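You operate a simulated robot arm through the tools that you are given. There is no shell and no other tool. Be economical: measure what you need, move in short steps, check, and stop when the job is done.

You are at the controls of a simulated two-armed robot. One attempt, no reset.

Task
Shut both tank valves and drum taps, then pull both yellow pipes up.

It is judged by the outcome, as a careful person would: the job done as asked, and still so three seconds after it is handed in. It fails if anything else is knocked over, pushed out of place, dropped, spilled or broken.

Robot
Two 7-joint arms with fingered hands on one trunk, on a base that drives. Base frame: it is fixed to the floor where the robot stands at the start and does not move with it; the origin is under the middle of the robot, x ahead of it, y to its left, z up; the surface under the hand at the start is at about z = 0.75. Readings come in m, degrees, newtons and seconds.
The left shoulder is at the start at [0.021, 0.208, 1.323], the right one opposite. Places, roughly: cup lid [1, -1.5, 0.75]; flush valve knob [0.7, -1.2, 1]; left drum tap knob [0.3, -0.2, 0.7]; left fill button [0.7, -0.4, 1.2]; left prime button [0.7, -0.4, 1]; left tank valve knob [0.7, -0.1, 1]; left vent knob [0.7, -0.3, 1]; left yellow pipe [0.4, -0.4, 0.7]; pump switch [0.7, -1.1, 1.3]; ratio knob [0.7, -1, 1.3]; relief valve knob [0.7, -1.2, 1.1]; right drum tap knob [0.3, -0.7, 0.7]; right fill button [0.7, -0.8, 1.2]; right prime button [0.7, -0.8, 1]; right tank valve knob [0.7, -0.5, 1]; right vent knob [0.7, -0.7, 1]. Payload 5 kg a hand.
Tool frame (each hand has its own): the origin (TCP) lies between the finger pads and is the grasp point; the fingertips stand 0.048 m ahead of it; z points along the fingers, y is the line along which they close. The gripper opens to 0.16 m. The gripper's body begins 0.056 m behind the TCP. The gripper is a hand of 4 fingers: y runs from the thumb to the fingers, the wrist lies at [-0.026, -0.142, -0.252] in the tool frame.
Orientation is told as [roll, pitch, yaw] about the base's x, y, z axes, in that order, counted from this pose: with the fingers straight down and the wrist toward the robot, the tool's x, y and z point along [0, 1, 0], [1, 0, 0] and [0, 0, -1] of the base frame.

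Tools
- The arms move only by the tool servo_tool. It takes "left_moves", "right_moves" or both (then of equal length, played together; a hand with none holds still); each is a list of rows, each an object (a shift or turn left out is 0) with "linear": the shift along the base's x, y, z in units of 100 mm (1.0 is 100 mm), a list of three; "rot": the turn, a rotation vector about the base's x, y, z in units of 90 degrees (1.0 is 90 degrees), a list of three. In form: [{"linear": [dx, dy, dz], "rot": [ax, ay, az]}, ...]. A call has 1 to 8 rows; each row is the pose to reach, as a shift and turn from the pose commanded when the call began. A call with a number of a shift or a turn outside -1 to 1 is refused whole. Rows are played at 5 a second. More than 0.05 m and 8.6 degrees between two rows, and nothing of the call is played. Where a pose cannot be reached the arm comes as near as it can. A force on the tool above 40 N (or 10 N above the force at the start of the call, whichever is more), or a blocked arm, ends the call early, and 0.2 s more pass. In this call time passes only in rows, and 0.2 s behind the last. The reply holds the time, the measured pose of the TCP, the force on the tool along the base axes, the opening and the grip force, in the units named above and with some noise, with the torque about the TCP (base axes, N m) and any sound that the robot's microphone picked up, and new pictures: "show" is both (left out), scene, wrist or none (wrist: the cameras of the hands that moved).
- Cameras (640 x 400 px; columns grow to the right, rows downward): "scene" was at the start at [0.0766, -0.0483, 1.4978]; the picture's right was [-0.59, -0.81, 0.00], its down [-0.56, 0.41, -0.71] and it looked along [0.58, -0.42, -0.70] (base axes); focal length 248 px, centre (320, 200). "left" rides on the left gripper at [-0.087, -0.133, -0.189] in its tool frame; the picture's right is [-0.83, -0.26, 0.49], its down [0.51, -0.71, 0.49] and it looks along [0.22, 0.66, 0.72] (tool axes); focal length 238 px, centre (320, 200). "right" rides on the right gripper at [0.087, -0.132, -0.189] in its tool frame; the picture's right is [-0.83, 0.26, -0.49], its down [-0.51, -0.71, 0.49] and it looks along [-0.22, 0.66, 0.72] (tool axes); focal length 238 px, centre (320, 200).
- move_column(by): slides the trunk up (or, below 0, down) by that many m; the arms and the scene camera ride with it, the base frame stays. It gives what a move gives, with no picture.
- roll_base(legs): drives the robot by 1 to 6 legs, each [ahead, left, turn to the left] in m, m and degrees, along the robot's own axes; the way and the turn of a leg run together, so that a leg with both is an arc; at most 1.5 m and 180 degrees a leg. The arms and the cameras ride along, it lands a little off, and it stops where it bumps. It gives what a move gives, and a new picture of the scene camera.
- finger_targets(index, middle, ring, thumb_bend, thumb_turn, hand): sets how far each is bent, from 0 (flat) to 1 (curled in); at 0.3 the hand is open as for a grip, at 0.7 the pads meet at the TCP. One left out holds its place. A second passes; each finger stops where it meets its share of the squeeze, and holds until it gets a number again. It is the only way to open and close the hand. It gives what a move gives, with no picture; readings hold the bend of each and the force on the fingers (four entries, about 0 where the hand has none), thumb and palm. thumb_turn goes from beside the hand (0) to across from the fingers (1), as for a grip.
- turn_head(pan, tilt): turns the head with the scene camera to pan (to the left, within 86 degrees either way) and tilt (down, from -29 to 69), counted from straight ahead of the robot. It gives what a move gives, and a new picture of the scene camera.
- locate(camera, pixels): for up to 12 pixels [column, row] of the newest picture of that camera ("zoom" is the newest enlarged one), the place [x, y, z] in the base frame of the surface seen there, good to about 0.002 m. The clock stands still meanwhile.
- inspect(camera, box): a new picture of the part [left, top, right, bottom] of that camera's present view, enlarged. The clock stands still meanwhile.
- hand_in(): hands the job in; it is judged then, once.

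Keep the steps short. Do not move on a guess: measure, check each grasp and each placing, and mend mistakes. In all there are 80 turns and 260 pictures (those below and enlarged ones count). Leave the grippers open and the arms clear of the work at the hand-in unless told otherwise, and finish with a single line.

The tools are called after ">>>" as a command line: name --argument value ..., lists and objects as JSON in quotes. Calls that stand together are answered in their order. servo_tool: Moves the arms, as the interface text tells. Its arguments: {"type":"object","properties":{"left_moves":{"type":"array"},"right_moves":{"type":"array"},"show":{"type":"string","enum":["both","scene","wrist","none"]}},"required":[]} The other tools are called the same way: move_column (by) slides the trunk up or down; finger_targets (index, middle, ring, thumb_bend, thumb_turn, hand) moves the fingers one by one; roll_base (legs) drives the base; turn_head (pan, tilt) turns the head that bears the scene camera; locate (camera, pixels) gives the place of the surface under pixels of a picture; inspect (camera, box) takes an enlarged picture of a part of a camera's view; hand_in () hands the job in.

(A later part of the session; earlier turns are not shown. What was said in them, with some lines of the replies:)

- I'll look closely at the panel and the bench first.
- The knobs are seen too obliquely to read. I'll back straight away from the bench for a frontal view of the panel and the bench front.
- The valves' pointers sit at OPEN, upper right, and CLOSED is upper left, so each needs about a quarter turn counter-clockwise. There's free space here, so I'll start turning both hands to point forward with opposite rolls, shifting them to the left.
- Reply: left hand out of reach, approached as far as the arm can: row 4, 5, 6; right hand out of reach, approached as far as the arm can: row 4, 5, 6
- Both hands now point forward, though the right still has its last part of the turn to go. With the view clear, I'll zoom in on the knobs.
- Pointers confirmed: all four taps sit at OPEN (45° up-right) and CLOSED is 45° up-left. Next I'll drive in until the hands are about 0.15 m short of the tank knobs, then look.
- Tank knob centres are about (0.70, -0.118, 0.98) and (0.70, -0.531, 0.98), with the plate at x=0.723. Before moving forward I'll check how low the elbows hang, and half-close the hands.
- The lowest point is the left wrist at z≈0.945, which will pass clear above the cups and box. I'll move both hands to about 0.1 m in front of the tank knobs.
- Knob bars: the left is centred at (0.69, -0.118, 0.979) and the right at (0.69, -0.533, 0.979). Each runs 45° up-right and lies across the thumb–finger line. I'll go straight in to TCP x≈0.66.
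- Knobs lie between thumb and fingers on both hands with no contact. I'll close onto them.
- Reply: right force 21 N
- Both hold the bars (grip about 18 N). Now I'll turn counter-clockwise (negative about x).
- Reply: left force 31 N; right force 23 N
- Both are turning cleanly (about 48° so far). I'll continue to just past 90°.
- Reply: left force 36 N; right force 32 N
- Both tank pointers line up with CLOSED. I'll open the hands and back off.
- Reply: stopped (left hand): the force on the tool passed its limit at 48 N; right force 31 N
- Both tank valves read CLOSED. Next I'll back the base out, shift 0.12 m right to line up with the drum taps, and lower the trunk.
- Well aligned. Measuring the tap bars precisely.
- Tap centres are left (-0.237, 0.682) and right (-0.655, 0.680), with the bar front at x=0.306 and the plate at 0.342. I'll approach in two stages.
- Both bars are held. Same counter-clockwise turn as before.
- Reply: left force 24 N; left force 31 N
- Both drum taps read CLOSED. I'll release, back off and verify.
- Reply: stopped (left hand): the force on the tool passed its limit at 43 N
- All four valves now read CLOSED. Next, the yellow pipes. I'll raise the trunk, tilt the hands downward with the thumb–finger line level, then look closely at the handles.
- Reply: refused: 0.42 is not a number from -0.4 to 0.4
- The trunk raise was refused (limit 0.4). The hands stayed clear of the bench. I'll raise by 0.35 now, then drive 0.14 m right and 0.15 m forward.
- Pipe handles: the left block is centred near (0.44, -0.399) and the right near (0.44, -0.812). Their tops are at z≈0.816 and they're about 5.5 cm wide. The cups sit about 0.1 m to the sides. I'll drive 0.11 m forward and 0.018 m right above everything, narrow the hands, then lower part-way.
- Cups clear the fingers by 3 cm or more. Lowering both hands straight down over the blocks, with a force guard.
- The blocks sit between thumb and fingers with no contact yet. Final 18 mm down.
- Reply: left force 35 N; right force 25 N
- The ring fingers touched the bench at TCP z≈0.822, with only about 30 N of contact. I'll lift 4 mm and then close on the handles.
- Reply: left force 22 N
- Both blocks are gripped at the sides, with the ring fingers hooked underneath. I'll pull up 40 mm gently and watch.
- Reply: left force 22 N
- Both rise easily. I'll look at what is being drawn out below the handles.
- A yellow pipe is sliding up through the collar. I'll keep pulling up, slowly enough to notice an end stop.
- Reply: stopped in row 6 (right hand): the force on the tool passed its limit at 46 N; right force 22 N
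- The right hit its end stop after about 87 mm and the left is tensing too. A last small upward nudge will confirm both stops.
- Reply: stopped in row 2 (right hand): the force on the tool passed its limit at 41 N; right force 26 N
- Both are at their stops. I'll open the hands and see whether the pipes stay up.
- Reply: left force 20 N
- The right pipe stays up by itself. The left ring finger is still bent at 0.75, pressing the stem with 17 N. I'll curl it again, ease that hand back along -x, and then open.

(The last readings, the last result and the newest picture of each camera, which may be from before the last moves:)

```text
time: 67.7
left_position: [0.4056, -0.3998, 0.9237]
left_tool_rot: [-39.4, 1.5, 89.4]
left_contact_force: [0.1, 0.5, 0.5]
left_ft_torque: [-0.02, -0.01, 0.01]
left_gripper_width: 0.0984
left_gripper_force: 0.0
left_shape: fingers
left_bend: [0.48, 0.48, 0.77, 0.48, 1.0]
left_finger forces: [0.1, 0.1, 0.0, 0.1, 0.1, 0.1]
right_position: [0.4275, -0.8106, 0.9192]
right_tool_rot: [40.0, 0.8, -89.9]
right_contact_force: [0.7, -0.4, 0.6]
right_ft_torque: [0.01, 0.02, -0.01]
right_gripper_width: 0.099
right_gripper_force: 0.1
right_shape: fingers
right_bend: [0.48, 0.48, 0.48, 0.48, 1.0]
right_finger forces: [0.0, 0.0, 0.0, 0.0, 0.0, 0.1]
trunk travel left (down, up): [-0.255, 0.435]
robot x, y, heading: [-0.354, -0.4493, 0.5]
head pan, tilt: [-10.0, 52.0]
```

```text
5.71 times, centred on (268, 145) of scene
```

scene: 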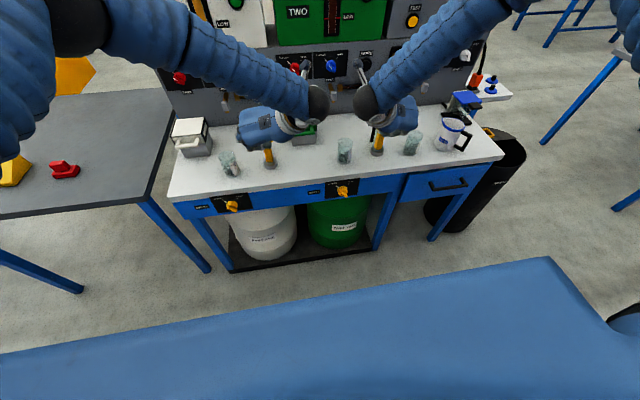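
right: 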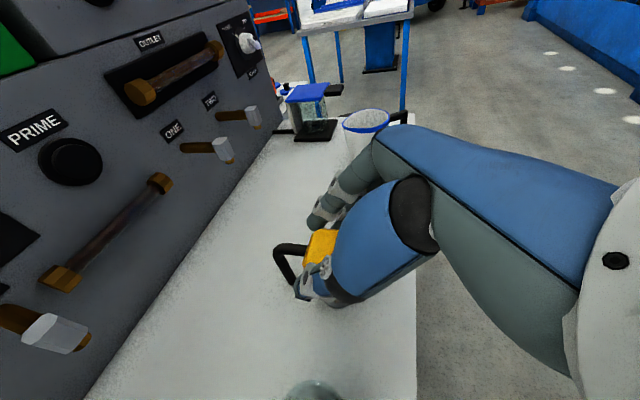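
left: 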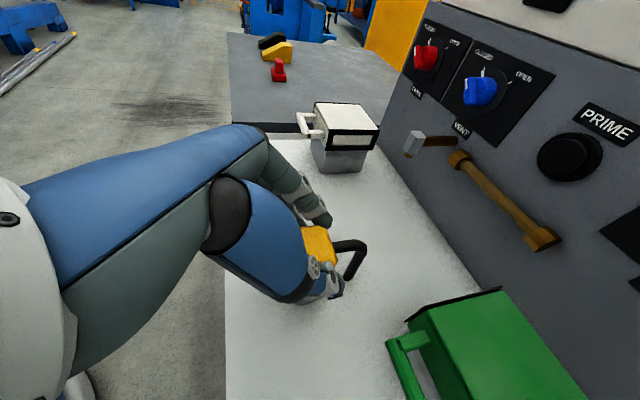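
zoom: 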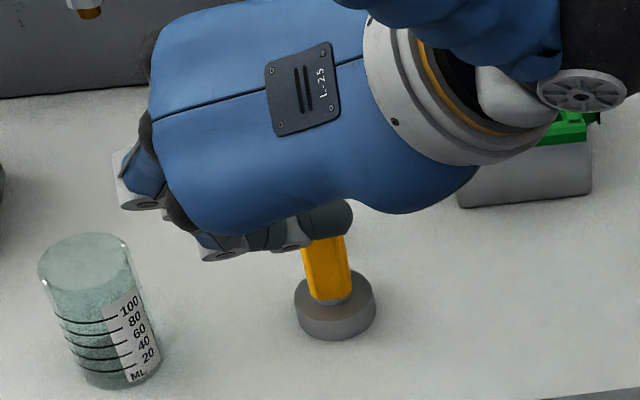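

The left hand is free and its pipe stays up. I'll back both hands straight away along -x.

>>> servo_tool --left_moves '[{"linear": [-0.2, 0, 0]}, {"linear": [-0.4, 0, 0]}, {"linear": [-0.6, 0, 0]}, {"linear": [-0.8, 0, 0]}]' --right_moves '[{"linear": [-0.2, 0, 0]}, {"linear": [-0.45, 0, 0]}, {"linear": [-0.7, 0, 0]}, {"linear": [-1, 0, 0]}]' --show "none"

>>> finger_targets --hand "left" --index 0.3 --middle 0.3 --ring 0.3 --thumb_bend 0.3

>>> finger_targets --hand "right" --index 0.3 --middle 0.3 --ring 0.3 --thumb_bend 0.3

>>> roll_base --legs '[[-0.3, 0, 0]]'

>>> turn_head --pan 0 --tilt 38

>>> inspect --camera "scene" --box '[180, 60, 460, 235]'

```text
time: 68.7
left_position: [0.3269, -0.3986, 0.926]
left_tool_rot: [-39.4, 1.5, 89.3]
left_contact_force: [-1.4, -0.8, 0.2]
left_ft_torque: [-0.02, -0.01, 0.0]
left_gripper_width: 0.0984
left_gripper_force: 0.1
left_shape: fingers
left_bend: [0.48, 0.48, 0.77, 0.48, 1.0]
left_finger forces: [0.0, 0.0, 0.1, 0.0, 0.0, 0.0]
right_position: [0.3283, -0.8101, 0.9189]
right_tool_rot: [40.1, 0.7, -89.9]
right_contact_force: [-0.1, -0.7, 1.3]
right_ft_torque: [-0.01, 0.04, 0.02]
right_gripper_width: 0.0983
right_gripper_force: 0.1
right_shape: fingers
right_bend: [0.48, 0.48, 0.48, 0.48, 1.0]
right_finger forces: [0.0, 0.1, 0.1, 0.0, 0.1, 0.1]
trunk travel left (down, up): [-0.255, 0.435]
robot x, y, heading: [-0.354, -0.4483, 0.3]
head pan, tilt: [-10.0, 52.0]
```

```text
time: 69.7
left_position: [0.3276, -0.3987, 0.9244]
left_tool_rot: [-39.3, 1.6, 89.4]
left_contact_force: [0.7, 0.5, -0.3]
left_ft_torque: [-0.02, -0.02, 0.0]
left_gripper_width: 0.1698
left_gripper_force: 0.0
left_shape: fingers
left_bend: [0.3, 0.3, 0.3, 0.3, 0.98]
left_finger forces: [0.1, 0.0, 0.0, 0.0, 0.0, 0.0]
right_position: [0.3288, -0.8116, 0.9183]
right_tool_rot: [40.1, 0.7, -89.9]
right_contact_force: [-0.3, -0.3, -0.3]
right_ft_torque: [-0.01, -0.02, 0.0]
right_gripper_width: 0.0987
right_gripper_force: 0.1
right_shape: fingers
right_bend: [0.48, 0.48, 0.48, 0.48, 1.0]
right_finger forces: [0.1, 0.0, 0.0, 0.0, 0.0, 0.0]
trunk travel left (down, up): [-0.255, 0.435]
robot x, y, heading: [-0.3524, -0.4505, 0.0]
head pan, tilt: [-10.0, 52.0]
```

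```text
time: 70.7
left_position: [0.3269, -0.399, 0.9256]
left_tool_rot: [-39.3, 1.5, 89.4]
left_contact_force: [1.1, -0.3, -0.4]
left_ft_torque: [0.01, -0.01, -0.01]
left_gripper_width: 0.1697
left_gripper_force: 0.1
left_shape: fingers
left_bend: [0.3, 0.3, 0.3, 0.3, 0.98]
left_finger forces: [0.0, 0.1, 0.0, 0.0, 0.0, 0.0]
right_position: [0.3288, -0.8106, 0.9193]
right_tool_rot: [40.0, 0.8, -89.9]
right_contact_force: [0.2, 0.4, -0.7]
right_ft_torque: [0.01, 0.01, -0.01]
right_gripper_width: 0.1697
right_gripper_force: 0.0
right_shape: fingers
right_bend: [0.3, 0.3, 0.3, 0.3, 0.98]
right_finger forces: [0.0, 0.0, 0.0, 0.1, 0.1, 0.0]
trunk travel left (down, up): [-0.255, 0.435]
robot x, y, heading: [-0.3553, -0.4503, 0.3]
head pan, tilt: [-10.0, 52.0]
```

```text
time: 72.8
left_position: [0.0246, -0.4007, 0.9261]
left_tool_rot: [-39.4, 1.5, 89.4]
left_contact_force: [-0.8, 0.0, -0.4]
left_ft_torque: [0.01, -0.06, -0.01]
left_gripper_width: 0.1696
left_gripper_force: 0.1
left_shape: fingers
left_bend: [0.3, 0.3, 0.3, 0.3, 0.98]
left_finger forces: [0.0, 0.0, 0.0, 0.0, 0.0, 0.1]
right_position: [0.0268, -0.8115, 0.9188]
right_tool_rot: [39.9, 0.7, -89.9]
right_contact_force: [-1.0, 0.3, 0.1]
right_ft_torque: [0.05, 0.05, 0.02]
right_gripper_width: 0.1697
right_gripper_force: 0.1
right_shape: fingers
right_bend: [0.3, 0.3, 0.3, 0.3, 0.98]
right_finger forces: [0.0, 0.0, 0.0, 0.0, 0.1, 0.0]
trunk travel left (down, up): [-0.255, 0.435]
robot x, y, heading: [-0.6553, -0.4468, 0.2]
head pan, tilt: [-10.0, 52.0]
```

scene: 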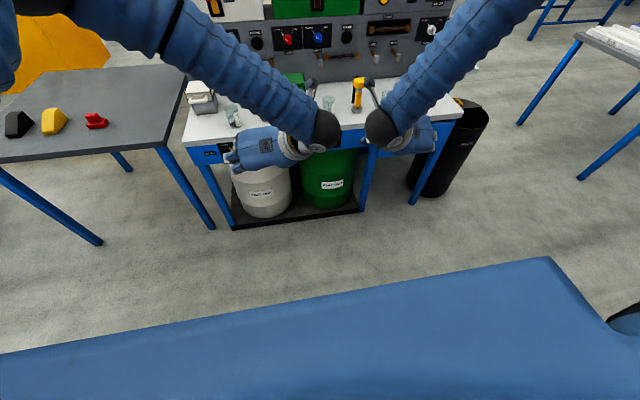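

```text
time: 73.5
left_position: [0.0251, -0.3985, 0.9237]
left_tool_rot: [-39.3, 1.5, 89.4]
left_contact_force: [0.5, 0.2, 0.0]
left_ft_torque: [0.0, 0.0, 0.0]
left_gripper_width: 0.1698
left_gripper_force: 0.0
left_shape: fingers
left_bend: [0.3, 0.3, 0.3, 0.3, 0.98]
left_finger forces: [0.0, 0.0, 0.1, 0.1, 0.1, 0.0]
right_position: [0.0277, -0.812, 0.9177]
right_tool_rot: [40.0, 0.8, -89.9]
right_contact_force: [0.1, -0.2, 0.1]
right_ft_torque: [0.03, -0.03, 0.01]
right_gripper_width: 0.1697
right_gripper_force: 0.0
right_shape: fingers
right_bend: [0.3, 0.3, 0.3, 0.3, 0.98]
right_finger forces: [0.0, 0.1, 0.1, 0.0, 0.1, 0.1]
trunk travel left (down, up): [-0.255, 0.435]
robot x, y, heading: [-0.6557, -0.452, 0.1]
head pan, tilt: [0.0, 38.0]
```

scene: 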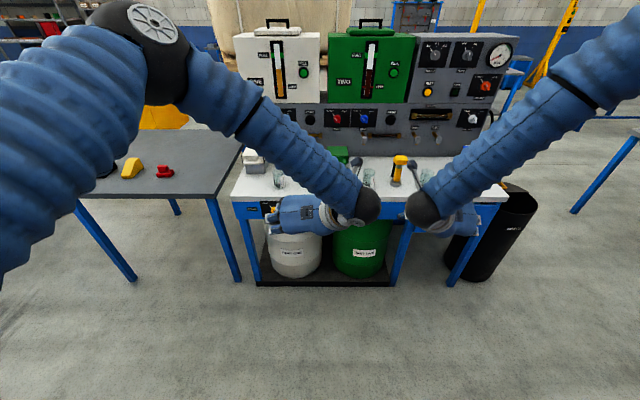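

```text
2.29 times, centred on (320, 148) of scene
```

zoom: 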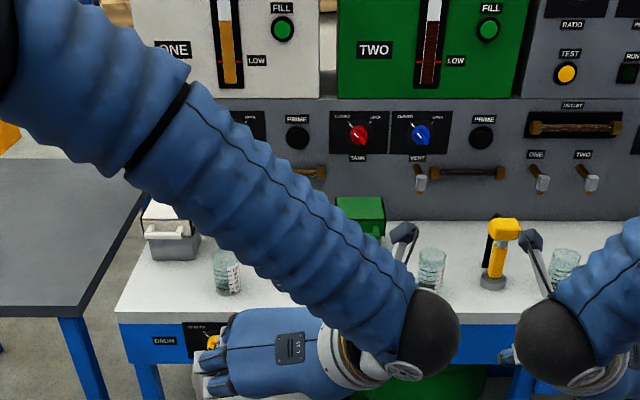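

The arm hides part of the bench. I'll move the base back and to the right for a clear final check.

>>> roll_base --legs '[[-0.3, 0, 0], [0, -0.5, 0]]'

>>> turn_head --pan 28 --tilt 25

>>> inspect --camera "left" --box '[0, 0, 640, 400]'

```text
time: 74.8
left_position: [-0.076, -0.4015, 0.9218]
left_tool_rot: [-38.9, 1.5, 89.2]
left_contact_force: [2.5, -0.2, -1.4]
left_ft_torque: [0.01, 0.07, -0.03]
left_gripper_width: 0.17
left_gripper_force: 0.1
left_shape: fingers
left_bend: [0.3, 0.3, 0.3, 0.3, 0.98]
left_finger forces: [0.0, 0.0, 0.0, 0.1, 0.0, 0.1]
right_position: [-0.071, -0.8112, 0.9145]
right_tool_rot: [39.7, 0.9, -90.0]
right_contact_force: [2.0, -0.4, -2.0]
right_ft_torque: [0.01, 0.03, -0.04]
right_gripper_width: 0.1697
right_gripper_force: 0.1
right_shape: fingers
right_bend: [0.3, 0.3, 0.3, 0.3, 0.98]
right_finger forces: [0.0, 0.0, 0.0, 0.0, 0.0, 0.1]
trunk travel left (down, up): [-0.255, 0.435]
robot x, y, heading: [-0.7562, -0.4524, -0.0]
head pan, tilt: [0.0, 38.0]
stopped in leg 1: the robot was blocked; the commanded pose is now the measured one
```

scene: 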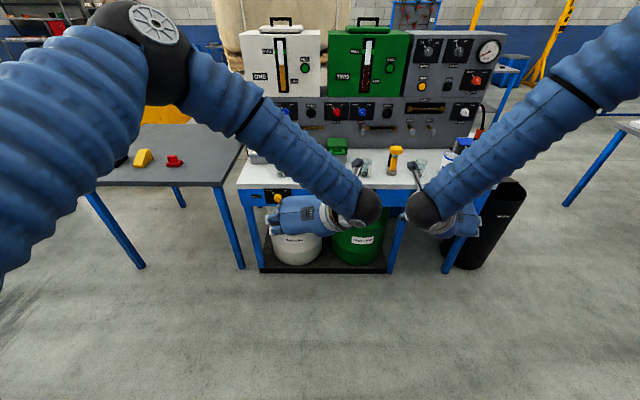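

```text
time: 75.8
left_position: [-0.0756, -0.4012, 0.9225]
left_tool_rot: [-38.9, 1.5, 89.3]
left_contact_force: [1.2, 0.7, 0.2]
left_ft_torque: [0.03, -0.02, 0.01]
left_gripper_width: 0.17
left_gripper_force: 0.0
left_shape: fingers
left_bend: [0.3, 0.3, 0.3, 0.3, 0.98]
left_finger forces: [0.1, 0.1, 0.1, 0.1, 0.1, 0.0]
right_position: [-0.0741, -0.812, 0.9159]
right_tool_rot: [39.8, 0.9, -90.1]
right_contact_force: [0.4, -0.2, -0.6]
right_ft_torque: [0.01, 0.02, -0.02]
right_gripper_width: 0.17
right_gripper_force: 0.0
right_shape: fingers
right_bend: [0.3, 0.3, 0.3, 0.3, 0.98]
right_finger forces: [0.1, 0.0, 0.1, 0.0, 0.0, 0.0]
trunk travel left (down, up): [-0.255, 0.435]
robot x, y, heading: [-0.7556, -0.4502, 0.1]
head pan, tilt: [28.0, 25.0]
```

scene: 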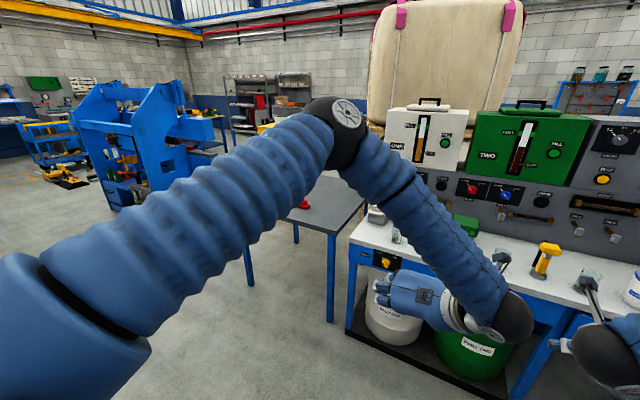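

```text
1.00 times, centred on (320, 200) of left (not enlarged: the box is as wide or as high as the picture)
```

zoom: 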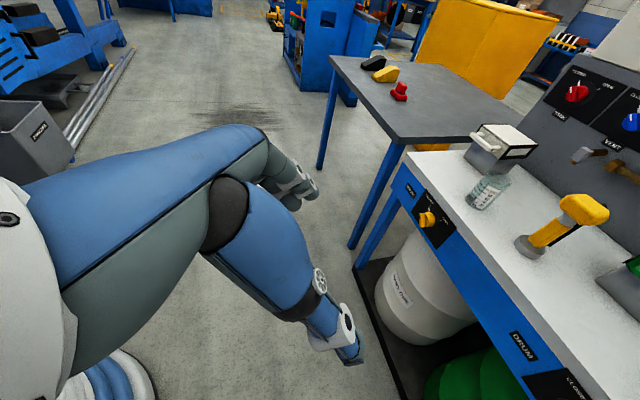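

Left side verified: tank and drum closed, pipe up. The base bumped something behind it, so I'll ease forward and check what it touched.

>>> roll_base --legs '[[0.12, 0, 0]]'

>>> turn_head --pan 86 --tilt 50

>>> turn_head --pan -86 --tilt 50

>>> inspect --camera "right" --box '[0, 0, 640, 400]'

```text
time: 77.0
left_position: [0.0471, -0.3999, 0.9221]
left_tool_rot: [-39.0, 1.4, 89.3]
left_contact_force: [1.3, 0.0, -0.9]
left_ft_torque: [0.01, 0.04, 0.01]
left_gripper_width: 0.1699
left_gripper_force: 0.1
left_shape: fingers
left_bend: [0.3, 0.3, 0.3, 0.3, 0.98]
left_finger forces: [0.1, 0.0, 0.1, 0.1, 0.1, 0.0]
right_position: [0.0496, -0.8125, 0.9152]
right_tool_rot: [39.5, 0.7, -90.0]
right_contact_force: [0.5, -0.1, -1.3]
right_ft_torque: [-0.04, 0.0, 0.01]
right_gripper_width: 0.1701
right_gripper_force: 0.0
right_shape: fingers
right_bend: [0.3, 0.3, 0.3, 0.3, 0.98]
right_finger forces: [0.0, 0.0, 0.1, 0.0, 0.0, 0.1]
trunk travel left (down, up): [-0.255, 0.435]
robot x, y, heading: [-0.6316, -0.4467, 0.1]
head pan, tilt: [28.0, 25.0]
```

scene: 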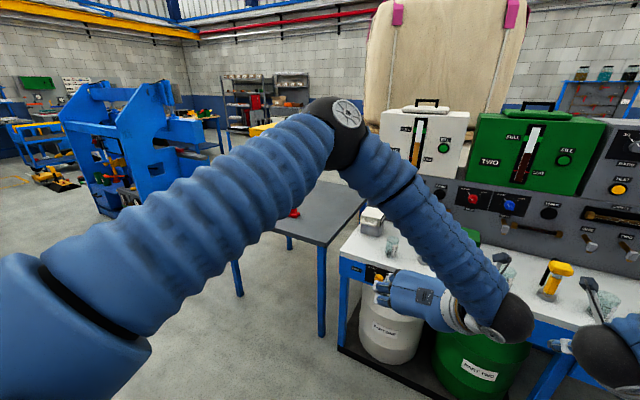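

```text
time: 78.3
left_position: [0.0456, -0.4004, 0.9233]
left_tool_rot: [-39.1, 1.5, 89.4]
left_contact_force: [-0.2, -0.7, -0.8]
left_ft_torque: [-0.01, -0.03, 0.03]
left_gripper_width: 0.1702
left_gripper_force: 0.0
left_shape: fingers
left_bend: [0.3, 0.3, 0.3, 0.3, 0.98]
left_finger forces: [0.0, 0.1, 0.0, 0.0, 0.0, 0.0]
right_position: [0.0487, -0.8115, 0.917]
right_tool_rot: [39.8, 0.8, -90.0]
right_contact_force: [0.4, 0.0, -1.7]
right_ft_torque: [-0.02, -0.01, -0.01]
right_gripper_width: 0.1699
right_gripper_force: 0.1
right_shape: fingers
right_bend: [0.3, 0.3, 0.3, 0.3, 0.98]
right_finger forces: [0.0, 0.0, 0.0, 0.0, 0.0, 0.1]
trunk travel left (down, up): [-0.255, 0.435]
robot x, y, heading: [-0.6318, -0.4497, 0.2]
head pan, tilt: [85.9, 50.0]
```

scene: 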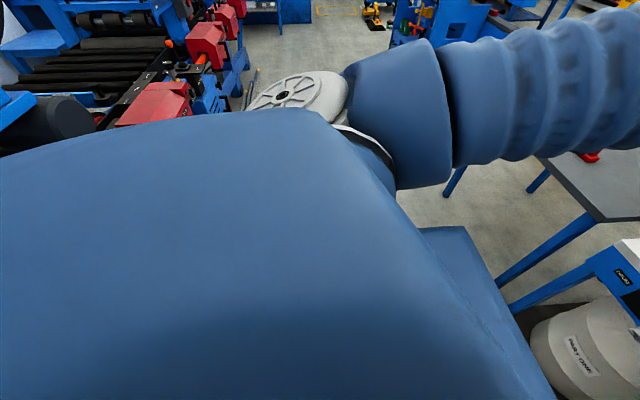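

```text
time: 80.9
left_position: [0.0464, -0.3999, 0.9233]
left_tool_rot: [-39.1, 1.5, 89.3]
left_contact_force: [0.1, -0.3, 0.0]
left_ft_torque: [0.0, -0.01, -0.03]
left_gripper_width: 0.1698
left_gripper_force: 0.1
left_shape: fingers
left_bend: [0.3, 0.3, 0.3, 0.3, 0.98]
left_finger forces: [0.0, 0.1, 0.0, 0.0, 0.0, 0.1]
right_position: [0.0495, -0.8111, 0.9179]
right_tool_rot: [39.7, 0.7, -90.0]
right_contact_force: [-0.2, 0.4, 1.1]
right_ft_torque: [0.01, -0.01, 0.0]
right_gripper_width: 0.1697
right_gripper_force: 0.1
right_shape: fingers
right_bend: [0.3, 0.3, 0.3, 0.3, 0.98]
right_finger forces: [0.1, 0.1, 0.1, 0.0, 0.0, 0.0]
trunk travel left (down, up): [-0.255, 0.435]
robot x, y, heading: [-0.6311, -0.4506, -0.0]
head pan, tilt: [-85.9, 50.0]
```

scene: 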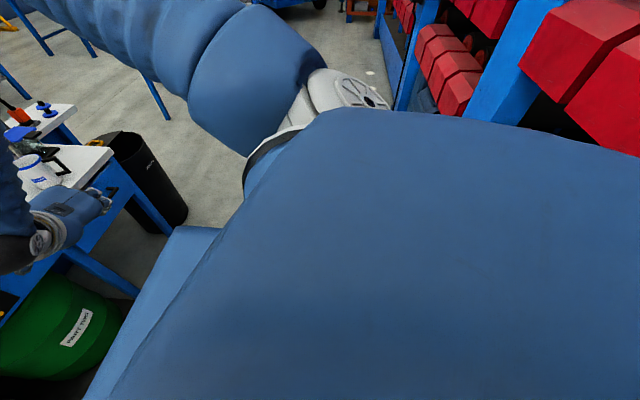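

```text
1.00 times, centred on (320, 200) of right (not enlarged: the box is as wide or as high as the picture)
```

zoom: 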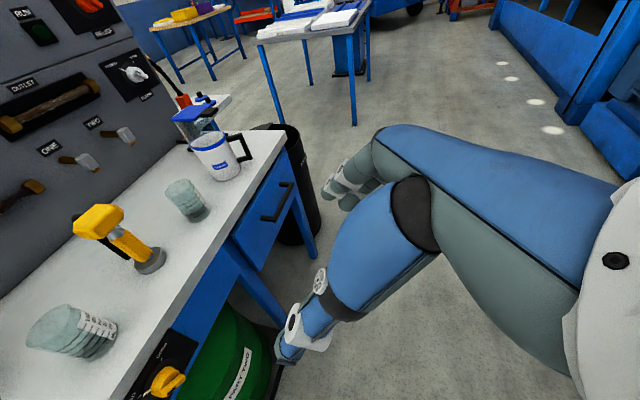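

Behind is a large fixed machine, unaffected. One last check of the right-hand tap and the panel, looking forward.

>>> inspect --camera "right" --box '[0, 180, 320, 400]'

>>> turn_head --pan 10 --tilt 30

>>> inspect --camera "scene" --box '[280, 90, 540, 260]'

```text
1.82 times, centred on (160, 290) of right
```

zoom: 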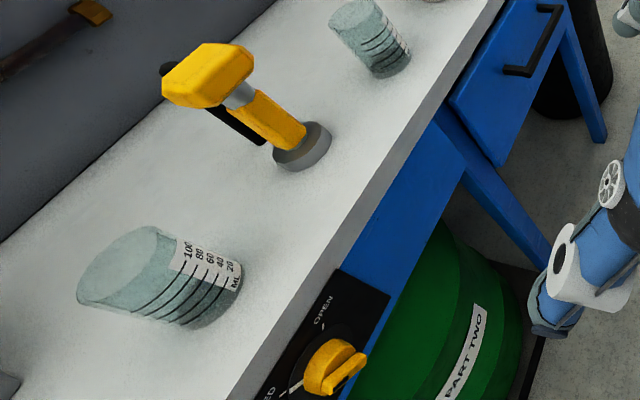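

```text
time: 82.6
left_position: [0.0458, -0.4002, 0.924]
left_tool_rot: [-39.0, 1.5, 89.4]
left_contact_force: [0.3, -1.2, -0.2]
left_ft_torque: [-0.02, 0.02, 0.01]
left_gripper_width: 0.1704
left_gripper_force: 0.1
left_shape: fingers
left_bend: [0.3, 0.3, 0.3, 0.3, 0.98]
left_finger forces: [0.1, 0.1, 0.0, 0.0, 0.0, 0.0]
right_position: [0.0492, -0.8106, 0.9177]
right_tool_rot: [39.7, 0.7, -89.9]
right_contact_force: [-0.3, 0.6, 0.0]
right_ft_torque: [-0.02, -0.01, 0.01]
right_gripper_width: 0.1699
right_gripper_force: 0.1
right_shape: fingers
right_bend: [0.3, 0.3, 0.3, 0.3, 0.98]
right_finger forces: [0.0, 0.0, 0.0, 0.1, 0.2, 0.1]
trunk travel left (down, up): [-0.255, 0.435]
robot x, y, heading: [-0.6335, -0.4525, 0.3]
head pan, tilt: [10.0, 30.0]
```

scene: 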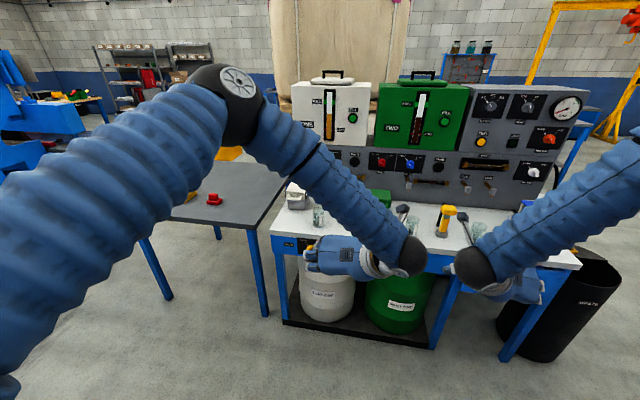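

```text
2.35 times, centred on (410, 175) of scene
```

zoom: 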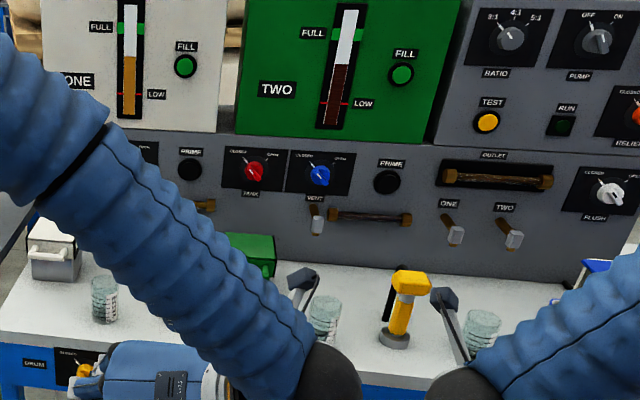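

All four valves read CLOSED, both pipes are up and holding, the cups are standing, and the hands are open and clear. Handing in.

>>> hand_in

```text
The job is handed in.
```

Both tank valves and both drum taps are shut, both yellow pipes are pulled up to their stops and stayed up after release, and nothing on the bench was knocked over or moved.
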